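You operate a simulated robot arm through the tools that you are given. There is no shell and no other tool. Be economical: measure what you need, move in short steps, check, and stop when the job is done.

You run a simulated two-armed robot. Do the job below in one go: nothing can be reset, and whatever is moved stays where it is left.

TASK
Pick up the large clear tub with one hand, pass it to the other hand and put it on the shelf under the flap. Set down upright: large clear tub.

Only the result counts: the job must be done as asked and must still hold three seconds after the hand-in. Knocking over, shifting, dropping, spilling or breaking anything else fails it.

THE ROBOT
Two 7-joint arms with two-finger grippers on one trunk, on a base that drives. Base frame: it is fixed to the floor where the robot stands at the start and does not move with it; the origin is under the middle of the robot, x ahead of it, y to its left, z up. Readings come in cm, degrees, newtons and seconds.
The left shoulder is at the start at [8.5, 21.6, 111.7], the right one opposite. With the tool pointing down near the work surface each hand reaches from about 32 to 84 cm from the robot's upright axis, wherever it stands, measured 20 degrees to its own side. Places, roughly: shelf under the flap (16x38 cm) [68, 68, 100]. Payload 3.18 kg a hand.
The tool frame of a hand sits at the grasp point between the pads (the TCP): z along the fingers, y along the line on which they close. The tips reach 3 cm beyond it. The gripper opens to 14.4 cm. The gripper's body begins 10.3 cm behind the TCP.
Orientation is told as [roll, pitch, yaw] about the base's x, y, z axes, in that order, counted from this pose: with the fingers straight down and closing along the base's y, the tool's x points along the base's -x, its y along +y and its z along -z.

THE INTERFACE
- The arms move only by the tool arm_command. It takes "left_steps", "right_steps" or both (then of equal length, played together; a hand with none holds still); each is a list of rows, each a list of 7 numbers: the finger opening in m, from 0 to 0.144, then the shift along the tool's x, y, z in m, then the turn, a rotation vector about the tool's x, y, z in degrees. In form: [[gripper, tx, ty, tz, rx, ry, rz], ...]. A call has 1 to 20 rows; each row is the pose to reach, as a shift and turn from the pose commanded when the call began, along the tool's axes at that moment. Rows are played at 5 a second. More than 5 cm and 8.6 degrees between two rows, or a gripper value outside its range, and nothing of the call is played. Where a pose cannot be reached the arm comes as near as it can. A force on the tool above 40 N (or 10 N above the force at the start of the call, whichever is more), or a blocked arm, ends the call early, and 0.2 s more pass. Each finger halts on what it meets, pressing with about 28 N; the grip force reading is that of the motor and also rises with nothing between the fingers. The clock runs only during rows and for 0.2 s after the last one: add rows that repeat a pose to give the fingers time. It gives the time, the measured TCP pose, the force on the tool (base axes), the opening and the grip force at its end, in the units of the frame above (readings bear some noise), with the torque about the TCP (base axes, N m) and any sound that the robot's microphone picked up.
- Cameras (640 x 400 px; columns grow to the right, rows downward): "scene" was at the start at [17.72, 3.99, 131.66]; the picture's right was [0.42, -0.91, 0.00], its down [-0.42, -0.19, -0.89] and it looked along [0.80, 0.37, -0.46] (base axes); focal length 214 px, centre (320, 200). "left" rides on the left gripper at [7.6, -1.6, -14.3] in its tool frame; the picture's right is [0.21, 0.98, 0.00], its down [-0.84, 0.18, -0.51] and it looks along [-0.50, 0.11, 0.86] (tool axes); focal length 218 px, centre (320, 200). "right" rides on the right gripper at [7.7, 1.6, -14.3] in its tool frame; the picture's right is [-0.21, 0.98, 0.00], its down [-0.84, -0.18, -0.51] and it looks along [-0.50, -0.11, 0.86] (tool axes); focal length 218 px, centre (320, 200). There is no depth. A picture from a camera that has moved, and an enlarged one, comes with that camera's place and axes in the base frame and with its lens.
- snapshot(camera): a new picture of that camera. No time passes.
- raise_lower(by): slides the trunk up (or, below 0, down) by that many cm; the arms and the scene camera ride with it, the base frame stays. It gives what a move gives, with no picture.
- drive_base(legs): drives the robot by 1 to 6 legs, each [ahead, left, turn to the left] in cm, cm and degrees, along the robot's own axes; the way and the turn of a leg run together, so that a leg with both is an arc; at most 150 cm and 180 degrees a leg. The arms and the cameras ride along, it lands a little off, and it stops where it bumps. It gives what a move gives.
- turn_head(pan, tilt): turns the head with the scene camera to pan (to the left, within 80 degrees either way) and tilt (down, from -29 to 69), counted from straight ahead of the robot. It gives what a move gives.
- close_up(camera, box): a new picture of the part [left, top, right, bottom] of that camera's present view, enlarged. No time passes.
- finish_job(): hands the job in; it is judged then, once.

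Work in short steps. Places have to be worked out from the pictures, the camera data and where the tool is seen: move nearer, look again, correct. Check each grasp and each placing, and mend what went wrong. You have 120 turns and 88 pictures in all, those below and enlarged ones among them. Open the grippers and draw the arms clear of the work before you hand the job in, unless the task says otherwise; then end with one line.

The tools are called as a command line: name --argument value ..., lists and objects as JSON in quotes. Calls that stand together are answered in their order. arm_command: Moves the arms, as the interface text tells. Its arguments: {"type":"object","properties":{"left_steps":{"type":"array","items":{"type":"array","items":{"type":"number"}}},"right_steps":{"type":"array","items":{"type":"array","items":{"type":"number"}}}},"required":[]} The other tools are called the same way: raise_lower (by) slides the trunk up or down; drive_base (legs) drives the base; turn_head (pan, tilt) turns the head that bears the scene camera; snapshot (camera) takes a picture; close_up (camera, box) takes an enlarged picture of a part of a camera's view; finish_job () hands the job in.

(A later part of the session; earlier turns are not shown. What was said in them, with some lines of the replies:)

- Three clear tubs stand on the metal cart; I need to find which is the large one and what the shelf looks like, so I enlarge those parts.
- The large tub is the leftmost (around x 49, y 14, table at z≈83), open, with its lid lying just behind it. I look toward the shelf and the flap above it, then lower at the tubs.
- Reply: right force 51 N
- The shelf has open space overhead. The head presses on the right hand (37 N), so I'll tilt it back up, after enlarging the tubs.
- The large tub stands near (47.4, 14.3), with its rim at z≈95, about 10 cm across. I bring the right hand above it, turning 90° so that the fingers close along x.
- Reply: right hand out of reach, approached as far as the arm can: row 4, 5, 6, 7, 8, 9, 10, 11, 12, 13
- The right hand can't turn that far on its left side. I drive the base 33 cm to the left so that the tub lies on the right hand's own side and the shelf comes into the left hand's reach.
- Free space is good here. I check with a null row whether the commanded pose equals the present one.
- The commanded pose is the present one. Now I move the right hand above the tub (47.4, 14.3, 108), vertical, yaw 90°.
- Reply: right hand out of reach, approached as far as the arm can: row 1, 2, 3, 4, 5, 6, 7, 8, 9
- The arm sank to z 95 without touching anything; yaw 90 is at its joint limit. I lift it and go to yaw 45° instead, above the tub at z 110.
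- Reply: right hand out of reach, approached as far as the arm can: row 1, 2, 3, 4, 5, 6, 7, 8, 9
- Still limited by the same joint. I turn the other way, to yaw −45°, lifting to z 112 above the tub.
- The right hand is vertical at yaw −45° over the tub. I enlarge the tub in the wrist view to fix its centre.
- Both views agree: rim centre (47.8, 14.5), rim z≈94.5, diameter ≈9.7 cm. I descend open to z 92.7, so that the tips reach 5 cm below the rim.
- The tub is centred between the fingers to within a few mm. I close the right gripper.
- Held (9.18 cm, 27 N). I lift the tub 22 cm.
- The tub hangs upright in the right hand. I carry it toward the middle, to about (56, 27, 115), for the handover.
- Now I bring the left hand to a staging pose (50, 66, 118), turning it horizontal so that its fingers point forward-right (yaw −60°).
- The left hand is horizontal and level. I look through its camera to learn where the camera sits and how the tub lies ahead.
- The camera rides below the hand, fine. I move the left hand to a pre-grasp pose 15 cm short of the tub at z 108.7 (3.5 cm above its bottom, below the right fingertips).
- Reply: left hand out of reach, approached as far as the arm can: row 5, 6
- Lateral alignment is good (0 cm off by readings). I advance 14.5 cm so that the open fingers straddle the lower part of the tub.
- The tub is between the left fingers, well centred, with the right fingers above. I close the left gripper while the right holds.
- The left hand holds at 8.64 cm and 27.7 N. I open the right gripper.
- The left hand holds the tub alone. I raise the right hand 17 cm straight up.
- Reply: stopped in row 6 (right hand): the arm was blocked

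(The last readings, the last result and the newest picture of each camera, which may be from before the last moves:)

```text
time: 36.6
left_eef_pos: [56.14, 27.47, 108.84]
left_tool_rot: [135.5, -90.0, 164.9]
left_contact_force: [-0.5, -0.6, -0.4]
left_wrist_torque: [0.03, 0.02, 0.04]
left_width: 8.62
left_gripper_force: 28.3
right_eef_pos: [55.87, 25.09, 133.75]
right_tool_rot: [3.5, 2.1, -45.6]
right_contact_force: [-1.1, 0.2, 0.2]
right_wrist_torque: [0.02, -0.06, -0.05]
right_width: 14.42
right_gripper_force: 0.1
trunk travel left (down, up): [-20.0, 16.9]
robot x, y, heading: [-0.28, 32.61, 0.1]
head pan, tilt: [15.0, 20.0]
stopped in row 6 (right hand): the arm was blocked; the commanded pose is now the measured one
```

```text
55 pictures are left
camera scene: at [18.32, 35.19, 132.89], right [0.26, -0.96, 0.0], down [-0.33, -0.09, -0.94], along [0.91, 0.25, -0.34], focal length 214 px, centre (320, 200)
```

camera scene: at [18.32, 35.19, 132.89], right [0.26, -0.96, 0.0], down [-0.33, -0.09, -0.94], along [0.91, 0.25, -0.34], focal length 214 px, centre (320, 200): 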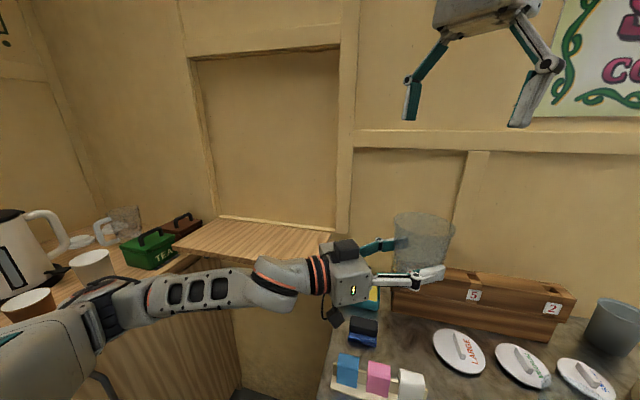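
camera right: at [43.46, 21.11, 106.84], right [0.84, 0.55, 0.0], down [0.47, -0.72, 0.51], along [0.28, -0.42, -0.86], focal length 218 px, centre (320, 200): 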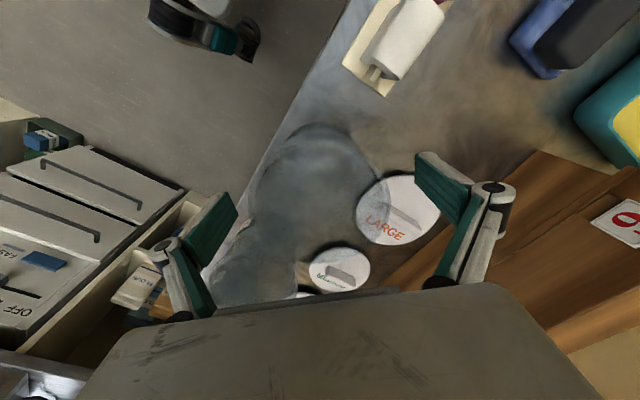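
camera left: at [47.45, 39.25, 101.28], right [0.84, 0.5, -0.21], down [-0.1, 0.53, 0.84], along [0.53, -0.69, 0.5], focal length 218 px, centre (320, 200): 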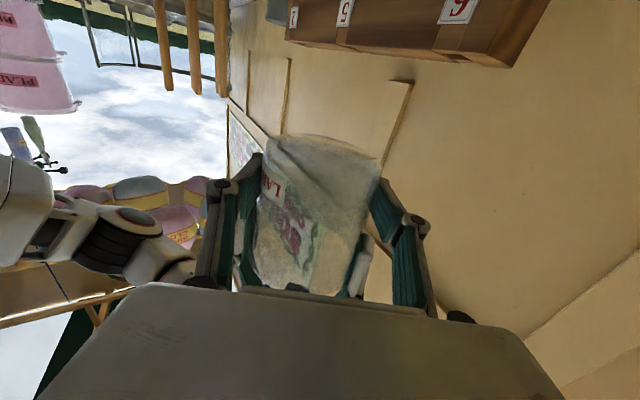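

The right hand is clear above the tub. I swing it away to the right side.

arm_command --right_steps '[[0.144, -0.02, -0.035, 0, 0, 0, 0], [0.144, -0.04, -0.07, 0.01, 0, 0, 0], [0.144, -0.06, -0.105, 0.02, 0, 0, 0], [0.144, -0.08, -0.14, 0.03, 0, 0, 0], [0.144, -0.099, -0.184, 0.04, 0, 0, 0], [0.144, -0.099, -0.184, 0.04, 0, 0, 0]]'

close_up --camera "scene" --box '[320, 180, 500, 300]'

snapshot --camera "left"

```text
time: 38.0
left_eef_pos: [56.14, 27.88, 108.87]
left_tool_rot: [-157.3, -90.0, 97.6]
left_contact_force: [0.0, 0.0, -0.9]
left_wrist_torque: [0.0, 0.02, -0.01]
left_width: 8.61
left_gripper_force: 28.3
right_eef_pos: [49.47, 6.03, 128.38]
right_tool_rot: [3.0, 1.7, -45.3]
right_contact_force: [-0.5, 0.7, 0.1]
right_wrist_torque: [-0.03, 0.0, 0.0]
right_width: 14.38
right_gripper_force: 0.0
trunk travel left (down, up): [-20.0, 16.9]
robot x, y, heading: [0.23, 32.72, 0.1]
head pan, tilt: [15.0, 20.0]
```

```text
3.33 times, centred on (410, 240) of scene
camera zoom: at [18.41, 35.42, 132.87], right [0.26, -0.96, 0.0], down [-0.33, -0.09, -0.94], along [0.91, 0.25, -0.34], focal length 715 px, centre (20, 67)
```

zoom: 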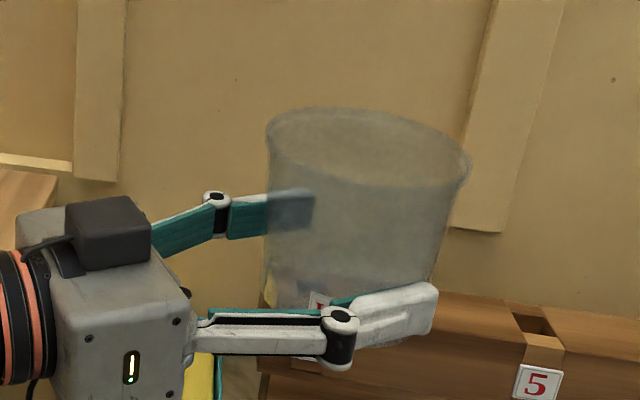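

```text
53 pictures are left
camera left: at [47.41, 39.29, 101.25], right [0.84, 0.49, -0.21], down [-0.1, 0.53, 0.84], along [0.53, -0.69, 0.5], focal length 218 px, centre (320, 200)
```

left: 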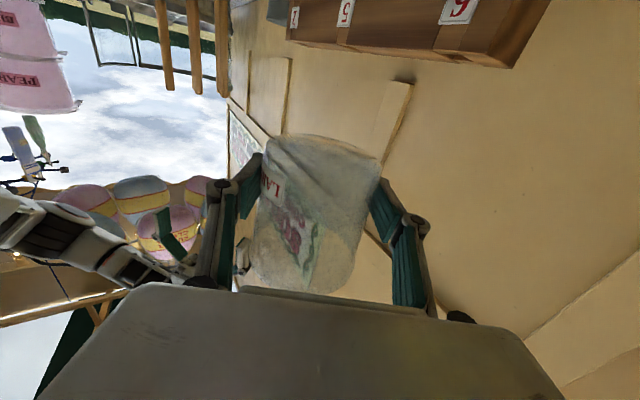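

The tub is held level. I now swing the left hand to (62, 60, 116), turning it to point straight ahead (yaw 0), in front of and above the shelf.

arm_command --left_steps '[[0.055, -0.01, 0.014, -0.015, -3, 0, 0], [0.055, -0.02, 0.03, -0.033, -8, 0, 0], [0.055, -0.03, 0.048, -0.055, -13, 0, 0], [0.055, -0.038, 0.066, -0.076, -18, 0, 0], [0.055, -0.045, 0.084, -0.098, -23, 0, 0], [0.055, -0.052, 0.102, -0.12, -28, 0, 0], [0.055, -0.058, 0.12, -0.141, -33, 0, 0], [0.055, -0.063, 0.138, -0.163, -38, 0, 0], [0.055, -0.067, 0.156, -0.184, -43, 0, 0], [0.055, -0.07, 0.174, -0.206, -48, 0, 0], [0.055, -0.07, 0.192, -0.227, -53, 0, 0], [0.055, -0.07, 0.206, -0.243, -57, 0, 0], [0.055, -0.07, 0.213, -0.25, -60, 0, 0], [0.055, -0.07, 0.213, -0.25, -60, 0, 0]]'

turn_head --pan 30 --tilt 25

snapshot --camera "scene"

snapshot --camera "left"

```text
time: 41.0
left_eef_pos: [61.62, 60.26, 115.9]
left_tool_rot: [-106.5, -89.9, 106.8]
left_contact_force: [-0.2, 0.4, -1.1]
left_wrist_torque: [0.01, 0.01, -0.02]
left_width: 8.58
left_gripper_force: 28.5
right_eef_pos: [49.58, 6.03, 128.51]
right_tool_rot: [3.1, 1.9, -45.3]
right_contact_force: [-0.9, 0.2, 0.4]
right_wrist_torque: [0.0, -0.03, 0.04]
right_width: 14.4
right_gripper_force: 0.1
trunk travel left (down, up): [-20.0, 16.9]
robot x, y, heading: [-0.22, 32.55, -0.0]
head pan, tilt: [15.0, 20.0]
```

```text
time: 41.8
left_eef_pos: [61.75, 60.11, 115.96]
left_tool_rot: [-118.0, -89.9, 118.3]
left_contact_force: [1.2, -0.4, -0.8]
left_wrist_torque: [-0.02, 0.01, 0.03]
left_width: 8.58
left_gripper_force: 27.7
right_eef_pos: [49.46, 5.92, 128.35]
right_tool_rot: [3.1, 1.8, -45.3]
right_contact_force: [-0.3, -0.6, -0.6]
right_wrist_torque: [0.0, -0.01, 0.01]
right_width: 14.39
right_gripper_force: 0.1
trunk travel left (down, up): [-20.0, 16.9]
robot x, y, heading: [-0.18, 32.41, 0.4]
head pan, tilt: [30.0, 25.0]
```

```text
52 pictures are left
camera scene: at [17.34, 37.48, 132.08], right [0.5, -0.86, 0.0], down [-0.37, -0.21, -0.91], along [0.78, 0.46, -0.42], focal length 214 px, centre (320, 200)
```

scene: 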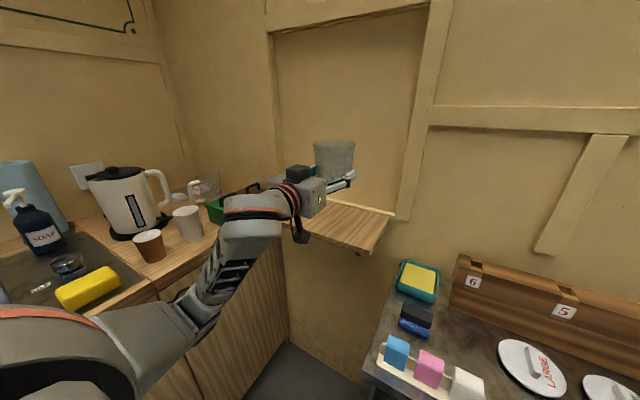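

```text
51 pictures are left
camera left: at [47.35, 58.45, 108.31], right [-0.01, 0.98, -0.21], down [-0.51, 0.18, 0.84], along [0.86, 0.11, 0.5], focal length 218 px, centre (320, 200)
```

left: 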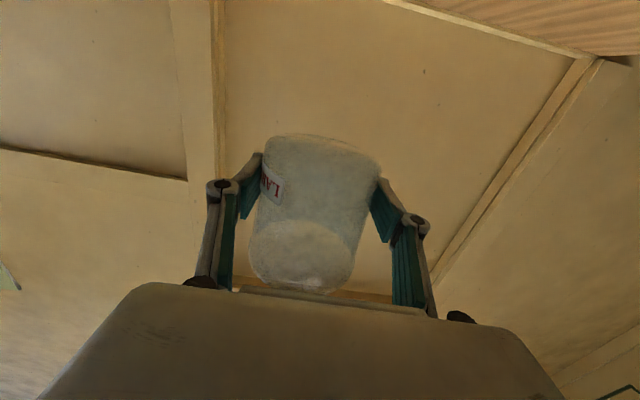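

The tub is over the shelf's front. I enlarge to judge the height of its bottom and the shelf's edges.

close_up --camera "scene" --box '[250, 120, 430, 270]'

```text
2.67 times, centred on (340, 195) of scene
camera zoom: at [17.34, 37.48, 132.08], right [0.5, -0.86, 0.0], down [-0.37, -0.21, -0.91], along [0.78, 0.46, -0.42], focal length 572 px, centre (267, 213)
```

zoom: 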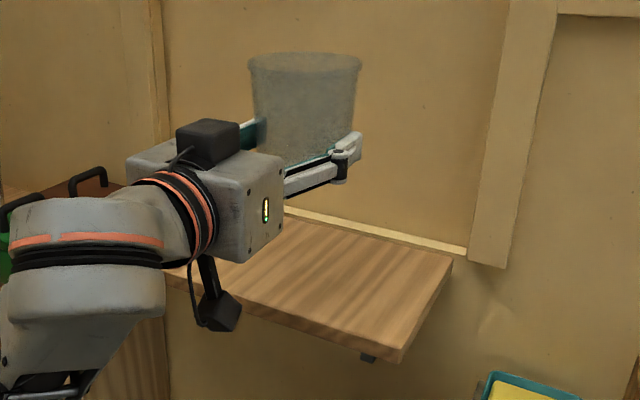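

The shelf spans x≈58–76 with its right end at y≈48. I move forward to x 66.5, then descend until the tub's bottom is about 2 cm above the shelf.

arm_command --left_steps '[[0.055, 0, 0, 0.02, 0, 0, 0], [0.055, 0, 0, 0.04, 0, 0, 0], [0.055, 0.015, 0, 0.048, 0, 0, 0], [0.055, 0.035, 0, 0.048, 0, 0, 0], [0.055, 0.055, 0, 0.048, 0, 0, 0], [0.055, 0.075, 0, 0.048, 0, 0, 0], [0.055, 0.09, 0, 0.048, 0, 0, 0], [0.055, 0.1, 0, 0.048, 0, 0, 0], [0.055, 0.1, 0, 0.048, 0, 0, 0]]'

close_up --camera "scene" --box '[250, 120, 430, 270]'

snapshot --camera "left"

```text
time: 43.8
left_eef_pos: [66.44, 59.96, 105.65]
left_tool_rot: [-132.4, -90.0, 132.7]
left_contact_force: [-0.4, -0.2, -0.9]
left_wrist_torque: [0.04, 0.01, -0.02]
left_width: 8.59
left_gripper_force: 28.1
right_eef_pos: [49.51, 6.03, 128.48]
right_tool_rot: [3.1, 1.8, -45.3]
right_contact_force: [0.8, -0.5, -1.3]
right_wrist_torque: [-0.02, 0.01, 0.0]
right_width: 14.41
right_gripper_force: 0.1
trunk travel left (down, up): [-20.0, 16.9]
robot x, y, heading: [0.03, 33.01, 0.3]
head pan, tilt: [30.0, 25.0]
```

```text
2.67 times, centred on (340, 195) of scene
camera zoom: at [17.33, 37.48, 132.08], right [0.5, -0.86, 0.0], down [-0.37, -0.21, -0.91], along [0.78, 0.46, -0.42], focal length 572 px, centre (267, 213)
```

zoom: 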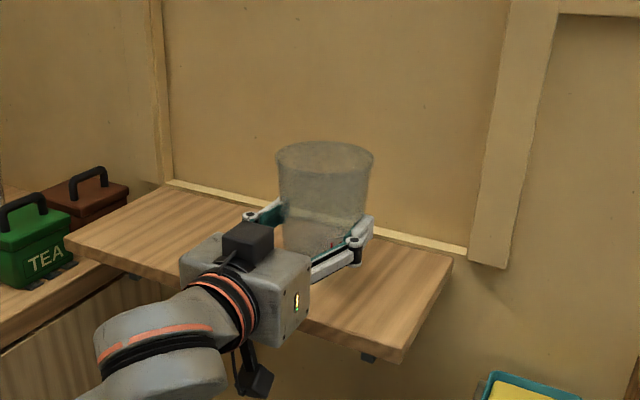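

```text
48 pictures are left
camera left: at [52.09, 58.33, 98.15], right [-0.01, 0.98, -0.21], down [-0.51, 0.18, 0.84], along [0.86, 0.11, 0.5], focal length 218 px, centre (320, 200)
```

left: 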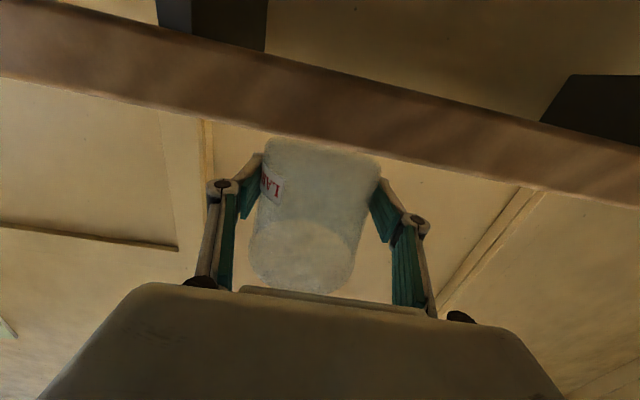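

Shelf top is at about z 99.7, so about 2 cm remains. I lower 1.5 cm, then feel downward in small steps.

arm_command --left_steps '[[0.055, 0.005, 0, 0, 0, 0, 0], [0.055, 0.01, 0, 0, 0, 0, 0], [0.055, 0.014, 0, 0, 0, 0, 0], [0.055, 0.016, 0, 0, 0, 0, 0], [0.055, 0.016, 0, 0, 0, 0, 0]]'

close_up --camera "scene" --box '[310, 150, 400, 225]'

```text
time: 45.0
left_eef_pos: [66.51, 60.0, 104.21]
left_tool_rot: [-112.1, -89.9, 112.5]
left_contact_force: [0.2, -0.2, -1.1]
left_wrist_torque: [-0.02, 0.0, -0.02]
left_width: 8.59
left_gripper_force: 28.3
right_eef_pos: [49.5, 5.92, 128.51]
right_tool_rot: [3.1, 1.8, -45.2]
right_contact_force: [-1.0, 0.5, 0.6]
right_wrist_torque: [-0.03, -0.02, -0.02]
right_width: 14.39
right_gripper_force: 0.2
trunk travel left (down, up): [-20.0, 16.9]
robot x, y, heading: [0.16, 32.81, 0.3]
head pan, tilt: [30.0, 25.0]
```

```text
5.33 times, centred on (355, 188) of scene
camera zoom: at [17.34, 37.49, 132.08], right [0.5, -0.86, 0.0], down [-0.37, -0.21, -0.91], along [0.78, 0.46, -0.42], focal length 1144 px, centre (133, 267)
```

zoom: 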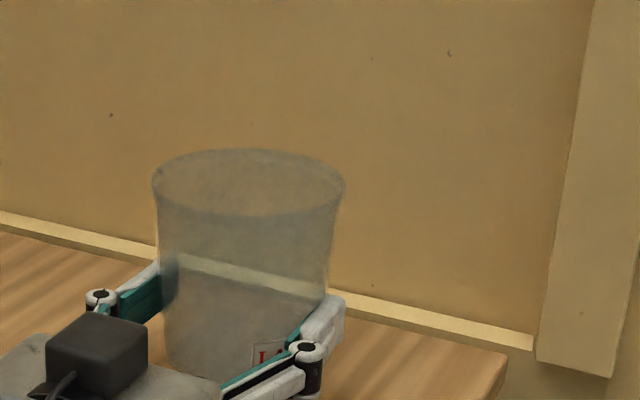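

No contact yet (load −1 N). I feel down in 1.5 mm steps.

arm_command --left_steps '[[0.055, 0.0015, 0, 0, 0, 0, 0], [0.055, 0.003, 0, 0, 0, 0, 0], [0.055, 0.003, 0, 0, 0, 0, 0]]'

arm_command --left_steps '[[0.055, 0.001, 0, 0, 0, 0, 0], [0.055, 0.002, 0, 0, 0, 0, 0], [0.055, 0.002, 0, 0, 0, 0, 0]]'

```text
time: 45.8
left_eef_pos: [66.59, 60.11, 103.93]
left_tool_rot: [-120.7, -89.9, 121.0]
left_contact_force: [0.8, -0.5, -1.0]
left_wrist_torque: [0.02, 0.04, 0.02]
left_width: 8.6
left_gripper_force: 27.6
right_eef_pos: [49.51, 6.03, 128.47]
right_tool_rot: [3.2, 1.9, -45.2]
right_contact_force: [0.1, -0.4, -0.1]
right_wrist_torque: [0.04, 0.02, 0.0]
right_width: 14.42
right_gripper_force: 0.1
trunk travel left (down, up): [-20.0, 16.9]
robot x, y, heading: [0.05, 32.57, 0.1]
head pan, tilt: [30.0, 25.0]
```

```text
time: 46.6
left_eef_pos: [66.59, 59.93, 103.81]
left_tool_rot: [-123.9, -89.9, 124.5]
left_contact_force: [-0.2, 0.3, 0.3]
left_wrist_torque: [-0.03, 0.02, 0.0]
left_width: 8.58
left_gripper_force: 27.8
right_eef_pos: [49.5, 6.04, 128.52]
right_tool_rot: [3.1, 1.8, -45.3]
right_contact_force: [0.6, -0.5, 1.0]
right_wrist_torque: [-0.02, 0.01, 0.01]
right_width: 14.39
right_gripper_force: 0.0
trunk travel left (down, up): [-20.0, 16.9]
robot x, y, heading: [0.05, 32.25, 0.1]
head pan, tilt: [30.0, 25.0]
```

arm_command --left_steps '[[0.055, 0.001, 0, 0, 0, 0, 0], [0.055, 0.002, 0, 0, 0, 0, 0], [0.055, 0.002, 0, 0, 0, 0, 0]]'

close_up --camera "left" --box '[220, 60, 420, 200]'

```text
time: 47.4
left_eef_pos: [66.6, 60.02, 103.55]
left_tool_rot: [-109.2, -89.9, 109.6]
left_contact_force: [-0.4, -0.4, -1.9]
left_wrist_torque: [-0.01, 0.02, 0.03]
left_width: 8.62
left_gripper_force: 27.8
right_eef_pos: [49.48, 5.9, 128.38]
right_tool_rot: [3.2, 1.8, -45.2]
right_contact_force: [0.0, 0.1, -0.6]
right_wrist_torque: [-0.02, -0.02, -0.03]
right_width: 14.4
right_gripper_force: 0.0
trunk travel left (down, up): [-20.0, 16.9]
robot x, y, heading: [0.24, 32.58, 0.1]
head pan, tilt: [30.0, 25.0]
```

```text
2.86 times, centred on (320, 130) of left
camera zoom: at [52.19, 58.32, 95.93], right [-0.01, 0.98, -0.21], down [-0.51, 0.18, 0.84], along [0.86, 0.11, 0.5], focal length 624 px, centre (320, 400)
```

zoom: 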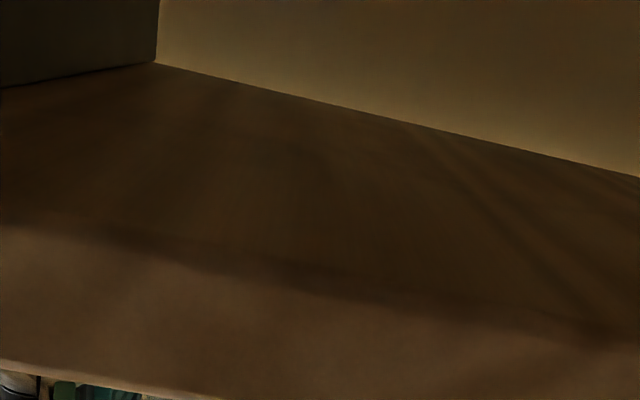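

Still no contact (−1.9 N). I keep feeling downward in 2 mm calls.

arm_command --left_steps '[[0.055, 0.001, 0, 0, 0, 0, 0], [0.055, 0.002, 0, 0, 0, 0, 0], [0.055, 0.002, 0, 0, 0, 0, 0]]'

arm_command --left_steps '[[0.055, 0.001, 0, 0, 0, 0, 0], [0.055, 0.002, 0, 0, 0, 0, 0], [0.055, 0.002, 0, 0, 0, 0, 0]]'

close_up --camera "scene" --box '[310, 150, 400, 225]'

```text
time: 48.2
left_eef_pos: [66.65, 60.16, 103.37]
left_tool_rot: [-107.9, -89.9, 108.4]
left_contact_force: [0.6, 0.8, -0.4]
left_wrist_torque: [0.01, 0.02, -0.02]
left_width: 8.58
left_gripper_force: 28.9
right_eef_pos: [49.49, 5.93, 128.42]
right_tool_rot: [3.1, 1.7, -45.3]
right_contact_force: [-0.4, 0.5, 0.0]
right_wrist_torque: [0.0, -0.02, -0.01]
right_width: 14.42
right_gripper_force: 0.1
trunk travel left (down, up): [-20.0, 16.9]
robot x, y, heading: [0.31, 32.77, 0.1]
head pan, tilt: [30.0, 25.0]
```

```text
time: 49.0
left_eef_pos: [66.6, 60.04, 103.2]
left_tool_rot: [-117.6, -89.8, 118.0]
left_contact_force: [0.5, 0.2, -0.8]
left_wrist_torque: [-0.01, 0.0, 0.02]
left_width: 8.58
left_gripper_force: 27.9
right_eef_pos: [49.51, 6.07, 128.47]
right_tool_rot: [3.1, 1.8, -45.3]
right_contact_force: [0.1, 0.7, -0.4]
right_wrist_torque: [0.0, -0.01, 0.03]
right_width: 14.38
right_gripper_force: 0.1
trunk travel left (down, up): [-20.0, 16.9]
robot x, y, heading: [-0.09, 32.82, -0.1]
head pan, tilt: [30.0, 25.0]
```

```text
5.33 times, centred on (355, 188) of scene
camera zoom: at [17.34, 37.49, 132.08], right [0.5, -0.86, 0.0], down [-0.37, -0.21, -0.91], along [0.78, 0.46, -0.42], focal length 1144 px, centre (133, 267)
```

zoom: 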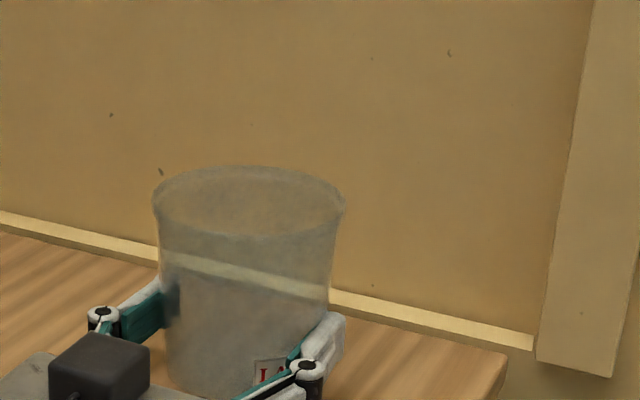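

arm_command --left_steps '[[0.055, 0.001, 0, 0, 0, 0, 0], [0.055, 0.002, 0, 0, 0, 0, 0], [0.055, 0.002, 0, 0, 0, 0, 0]]'

arm_command --left_steps '[[0.055, 0.001, 0, 0, 0, 0, 0], [0.055, 0.002, 0, 0, 0, 0, 0], [0.055, 0.002, 0, 0, 0, 0, 0]]'

close_up --camera "scene" --box '[310, 165, 400, 240]'

```text
time: 49.8
left_eef_pos: [66.58, 60.11, 102.84]
left_tool_rot: [-113.7, -90.0, 114.2]
left_contact_force: [0.3, 1.0, -0.4]
left_wrist_torque: [0.01, 0.01, -0.01]
left_width: 8.56
left_gripper_force: 27.8
right_eef_pos: [49.51, 5.95, 128.58]
right_tool_rot: [3.2, 1.9, -45.4]
right_contact_force: [0.5, 0.3, 0.5]
right_wrist_torque: [0.04, -0.03, -0.02]
right_width: 14.39
right_gripper_force: 0.0
trunk travel left (down, up): [-20.0, 16.9]
robot x, y, heading: [0.05, 32.68, 0.1]
head pan, tilt: [30.0, 25.0]
```

```text
time: 50.6
left_eef_pos: [66.49, 60.11, 102.8]
left_tool_rot: [-142.3, -89.8, 142.7]
left_contact_force: [1.2, 0.3, 1.2]
left_wrist_torque: [0.06, -0.04, 0.0]
left_width: 8.55
left_gripper_force: 27.8
right_eef_pos: [49.5, 6.06, 128.58]
right_tool_rot: [3.1, 1.9, -45.3]
right_contact_force: [-0.1, -0.7, -0.2]
right_wrist_torque: [0.03, 0.0, -0.01]
right_width: 14.39
right_gripper_force: 0.0
trunk travel left (down, up): [-20.0, 16.9]
robot x, y, heading: [-0.0, 32.49, 0.4]
head pan, tilt: [30.0, 25.0]
```

```text
5.33 times, centred on (355, 202) of scene
camera zoom: at [17.32, 37.48, 132.08], right [0.5, -0.86, 0.0], down [-0.37, -0.21, -0.91], along [0.78, 0.46, -0.42], focal length 1144 px, centre (133, 187)
```

zoom: 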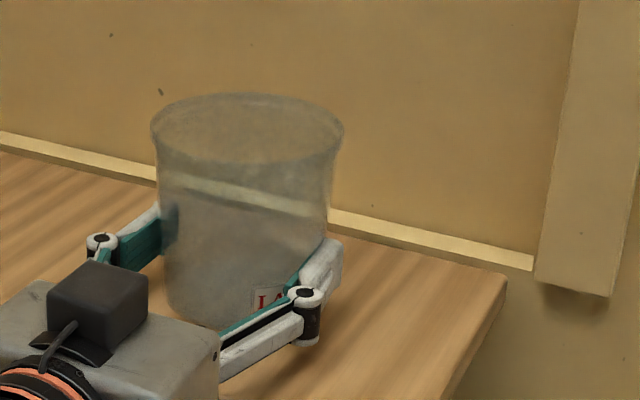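

A first hint of contact (+1.2 N). Two more millimetres to confirm.

arm_command --left_steps '[[0.055, 0.001, 0, 0, 0, 0, 0], [0.055, 0.002, 0, 0, 0, 0, 0], [0.055, 0.002, 0, 0, 0, 0, 0]]'

```text
time: 51.4
left_eef_pos: [66.57, 60.03, 102.86]
left_tool_rot: [-166.5, -89.8, 166.9]
left_contact_force: [5.6, 2.0, 13.0]
left_wrist_torque: [0.41, 0.09, -0.14]
left_width: 8.57
left_gripper_force: 27.9
right_eef_pos: [49.37, 5.94, 128.58]
right_tool_rot: [3.0, 1.7, -45.3]
right_contact_force: [-0.9, 0.1, 1.1]
right_wrist_torque: [-0.01, 0.04, 0.0]
right_width: 14.42
right_gripper_force: 0.0
trunk travel left (down, up): [-20.0, 16.9]
robot x, y, heading: [-0.22, 32.9, -0.1]
head pan, tilt: [30.0, 25.0]
```

Firm contact (13 N): the tub stands on the shelf. I ease up 1.5 mm and open the left gripper.

arm_command --left_steps '[[0.055, -0.0015, 0, 0, 0, 0, 0], [0.07, -0.0015, 0, 0, 0, 0, 0], [0.085, -0.0015, 0, 0, 0, 0, 0], [0.09, -0.0015, 0, 0, 0, 0, 0], [0.1, -0.0015, 0, 0, 0, 0, 0], [0.12, -0.0015, 0, 0, 0, 0, 0], [0.144, -0.0015, 0, 0, 0, 0, 0], [0.144, -0.0015, 0, 0, 0, 0, 0]]'

close_up --camera "scene" --box '[310, 165, 400, 240]'

snapshot --camera "left"

```text
time: 53.2
left_eef_pos: [66.53, 60.03, 102.77]
left_tool_rot: [-123.0, -89.9, 123.4]
left_contact_force: [-0.5, 0.0, 1.0]
left_wrist_torque: [0.01, 0.03, -0.01]
left_width: 14.4
left_gripper_force: 0.1
right_eef_pos: [49.44, 5.99, 128.38]
right_tool_rot: [3.1, 1.8, -45.3]
right_contact_force: [0.6, -0.4, 0.5]
right_wrist_torque: [0.02, 0.0, 0.05]
right_width: 14.41
right_gripper_force: 0.1
trunk travel left (down, up): [-20.0, 16.9]
robot x, y, heading: [0.02, 33.12, 0.3]
head pan, tilt: [30.0, 25.0]
```

```text
5.33 times, centred on (355, 202) of scene
camera zoom: at [17.33, 37.48, 132.08], right [0.5, -0.86, 0.0], down [-0.37, -0.21, -0.91], along [0.78, 0.46, -0.42], focal length 1144 px, centre (133, 187)
```

zoom: 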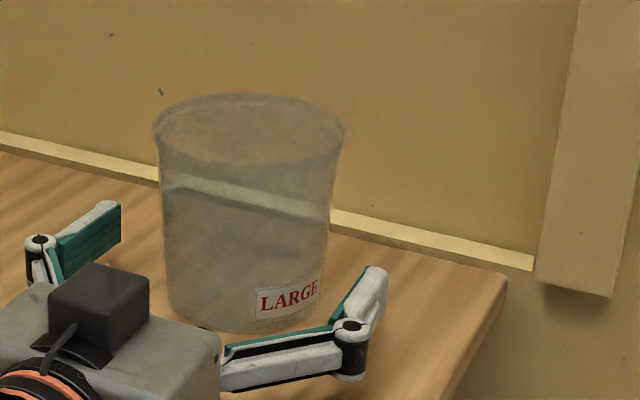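

```text
42 pictures are left
camera left: at [52.17, 58.3, 95.12], right [-0.01, 0.98, -0.21], down [-0.51, 0.18, 0.84], along [0.86, 0.11, 0.5], focal length 218 px, centre (320, 200)
```

left: 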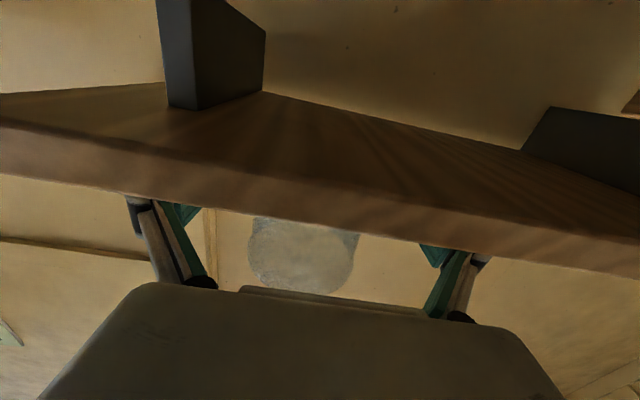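

The tub stands upright and the fingers are open. I draw the left hand straight back 20 cm.

arm_command --left_steps '[[0.144, 0, 0, -0.02, 0, 0, 0], [0.144, 0, 0, -0.045, 0, 0, 0], [0.144, 0, 0, -0.07, 0, 0, 0], [0.144, 0, 0, -0.1, 0, 0, 0], [0.144, 0, 0, -0.13, 0, 0, 0], [0.144, 0, 0, -0.15, 0, 0, 0], [0.144, 0, 0, -0.15, 0, 0, 0]]'

snapshot --camera "scene"

close_up --camera "scene" --box '[280, 130, 420, 250]'

```text
time: 54.5
left_eef_pos: [58.66, 59.75, 101.2]
left_tool_rot: [-178.8, -88.6, 179.3]
left_contact_force: [-1.1, -1.9, 4.7]
left_wrist_torque: [0.35, -0.02, 0.0]
left_width: 14.31
left_gripper_force: 0.0
left hand out of reach, approached as far as the arm can: row 4, 5, 6
right_eef_pos: [49.54, 5.96, 128.38]
right_tool_rot: [3.1, 1.9, -45.4]
right_contact_force: [0.5, -0.2, -0.2]
right_wrist_torque: [-0.02, 0.03, 0.02]
right_width: 14.42
right_gripper_force: 0.1
trunk travel left (down, up): [-20.0, 16.9]
robot x, y, heading: [-0.08, 32.63, 0.2]
head pan, tilt: [30.0, 25.0]
stopped in row 6 (left hand): the force on the tool passed its limit at 65 N (the readings are from after the stop); the commanded pose is now the measured one
```

```text
41 pictures are left
camera scene: at [17.32, 37.47, 132.09], right [0.5, -0.86, 0.0], down [-0.36, -0.21, -0.91], along [0.78, 0.46, -0.42], focal length 214 px, centre (320, 200)
```

scene: 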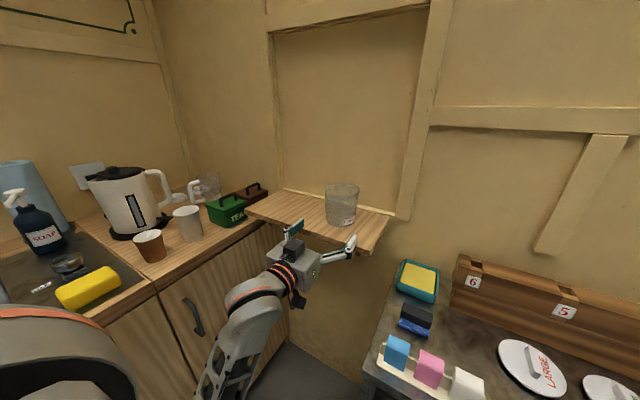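

```text
3.33 times, centred on (350, 190) of scene
camera zoom: at [17.32, 37.47, 132.09], right [0.5, -0.86, 0.0], down [-0.36, -0.21, -0.91], along [0.78, 0.46, -0.42], focal length 715 px, centre (220, 233)
```

zoom: 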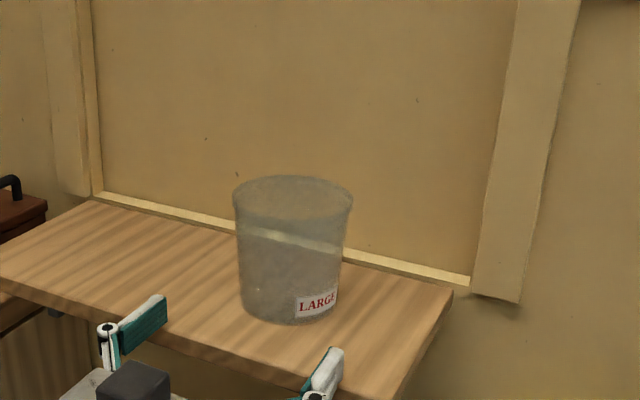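

The arm folded near its limit and a finger brushed the shelf, but the tub is unmoved. I lift 2 cm, then drive the base back rather than folding the arm further.

arm_command --left_steps '[[0.144, -0.01, 0, 0, 0, 0, 0], [0.144, -0.02, 0, 0, 0, 0, 0], [0.144, -0.025, 0, 0, 0, 0, 0], [0.144, -0.025, 0, 0, 0, 0, 0]]'

snapshot --camera "scene"

```text
time: 55.5
left_eef_pos: [59.51, 59.48, 103.05]
left_tool_rot: [-177.7, -88.7, 178.3]
left_contact_force: [-0.5, -0.4, 0.2]
left_wrist_torque: [-0.01, 0.03, -0.03]
left_width: 14.39
left_gripper_force: 0.0
left hand out of reach, approached as far as the arm can: row 1, 2, 3, 4
right_eef_pos: [49.52, 5.94, 128.52]
right_tool_rot: [3.1, 1.8, -45.3]
right_contact_force: [-0.4, -0.3, -0.1]
right_wrist_torque: [0.01, -0.02, -0.07]
right_width: 14.39
right_gripper_force: 0.1
trunk travel left (down, up): [-20.0, 16.9]
robot x, y, heading: [0.0, 32.59, 0.2]
head pan, tilt: [30.0, 25.0]
```

```text
39 pictures are left
camera scene: at [17.35, 37.49, 132.08], right [0.5, -0.86, 0.0], down [-0.37, -0.21, -0.91], along [0.78, 0.46, -0.42], focal length 214 px, centre (320, 200)
```

scene: 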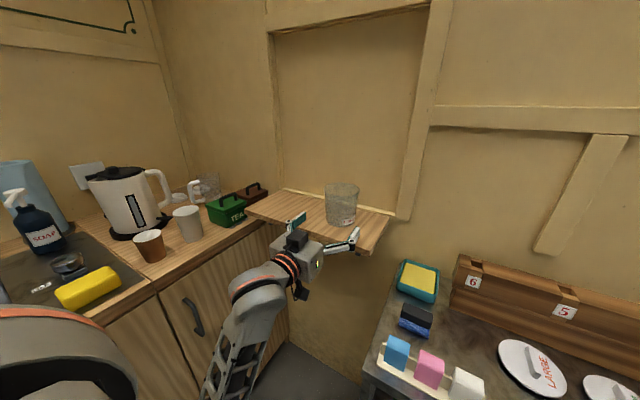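

The left hand is free of the shelf at z 103. I drive the base back 12 cm so that the fingers leave the shelf.

drive_base --legs '[[-12, 0, 0]]'

snapshot --camera "scene"

```text
time: 56.7
left_eef_pos: [47.36, 59.35, 103.0]
left_tool_rot: [-178.5, -88.8, 178.8]
left_contact_force: [-0.4, 0.1, -0.3]
left_wrist_torque: [0.02, 0.02, 0.01]
left_width: 14.4
left_gripper_force: 0.0
right_eef_pos: [37.27, 5.9, 128.55]
right_tool_rot: [3.1, 1.8, -45.5]
right_contact_force: [-0.3, -0.7, 0.7]
right_wrist_torque: [-0.01, -0.04, 0.0]
right_width: 14.4
right_gripper_force: 0.0
trunk travel left (down, up): [-20.0, 16.9]
robot x, y, heading: [-12.35, 32.86, 0.0]
head pan, tilt: [30.0, 25.0]
```

```text
38 pictures are left
camera scene: at [4.97, 37.42, 132.09], right [0.5, -0.87, 0.0], down [-0.36, -0.21, -0.91], along [0.78, 0.45, -0.42], focal length 214 px, centre (320, 200)
```

scene: 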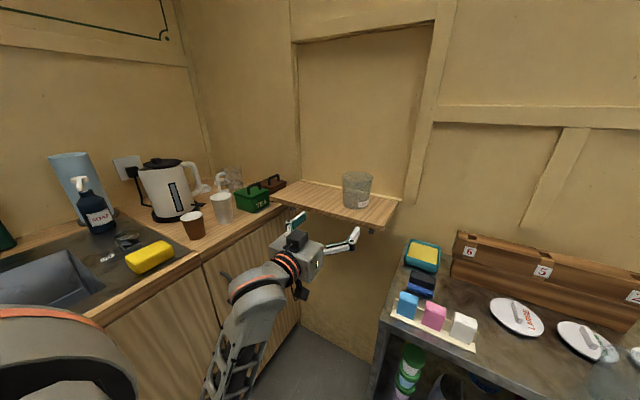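

Both hands are clear and the tub stands upright near the middle of the shelf. One check of the tub and of the cart's remaining items.

close_up --camera "scene" --box '[270, 150, 420, 250]'

turn_head --pan -10 --tilt 30

snapshot --camera "scene"

```text
4.00 times, centred on (345, 200) of scene
camera zoom: at [4.97, 37.42, 132.09], right [0.5, -0.87, 0.0], down [-0.36, -0.21, -0.91], along [0.78, 0.45, -0.42], focal length 858 px, centre (220, 200)
```

zoom: 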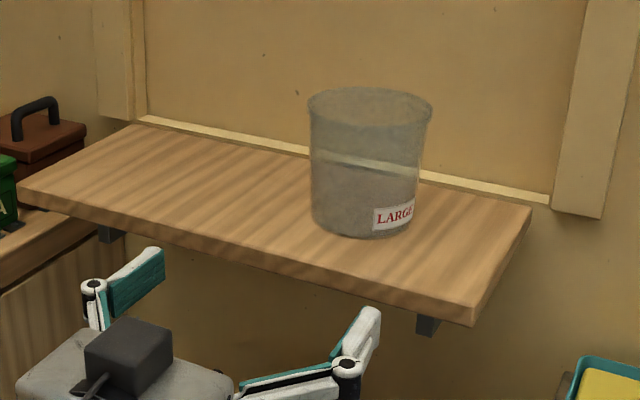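

```text
time: 57.8
left_eef_pos: [47.35, 59.45, 102.85]
left_tool_rot: [-178.4, -88.8, 178.8]
left_contact_force: [-1.1, 0.3, -0.2]
left_wrist_torque: [-0.01, 0.0, 0.0]
left_width: 14.38
left_gripper_force: 0.0
right_eef_pos: [37.24, 5.93, 128.5]
right_tool_rot: [3.2, 1.9, -45.4]
right_contact_force: [-0.7, -0.6, 0.1]
right_wrist_torque: [0.01, -0.04, -0.04]
right_width: 14.4
right_gripper_force: 0.0
trunk travel left (down, up): [-20.0, 16.9]
robot x, y, heading: [-12.46, 32.71, 0.2]
head pan, tilt: [-10.0, 30.0]
```

```text
36 pictures are left
camera scene: at [6.01, 31.25, 131.28], right [-0.17, -0.99, 0.0], down [-0.49, 0.09, -0.87], along [0.85, -0.15, -0.5], focal length 214 px, centre (320, 200)
```

scene: 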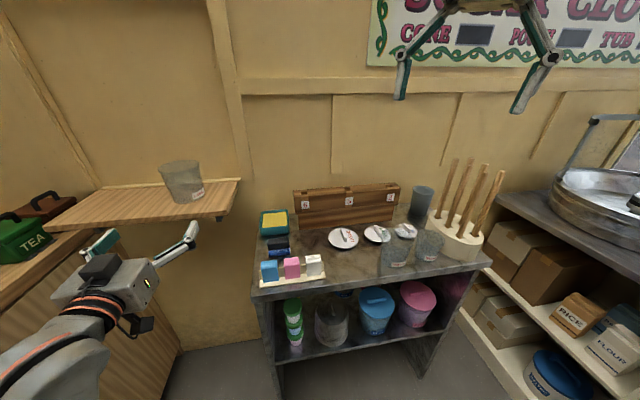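

The tub stands upright on the shelf, everything else is in place, and both grippers are open and clear; I hand the job in.

finish_job

```text
The job is handed in.
```

The large clear tub was picked up with the right hand, passed to the left, and now stands upright on the shelf under the flap; a left finger pressed the shelf (65 N) while withdrawing, but nothing looked moved.
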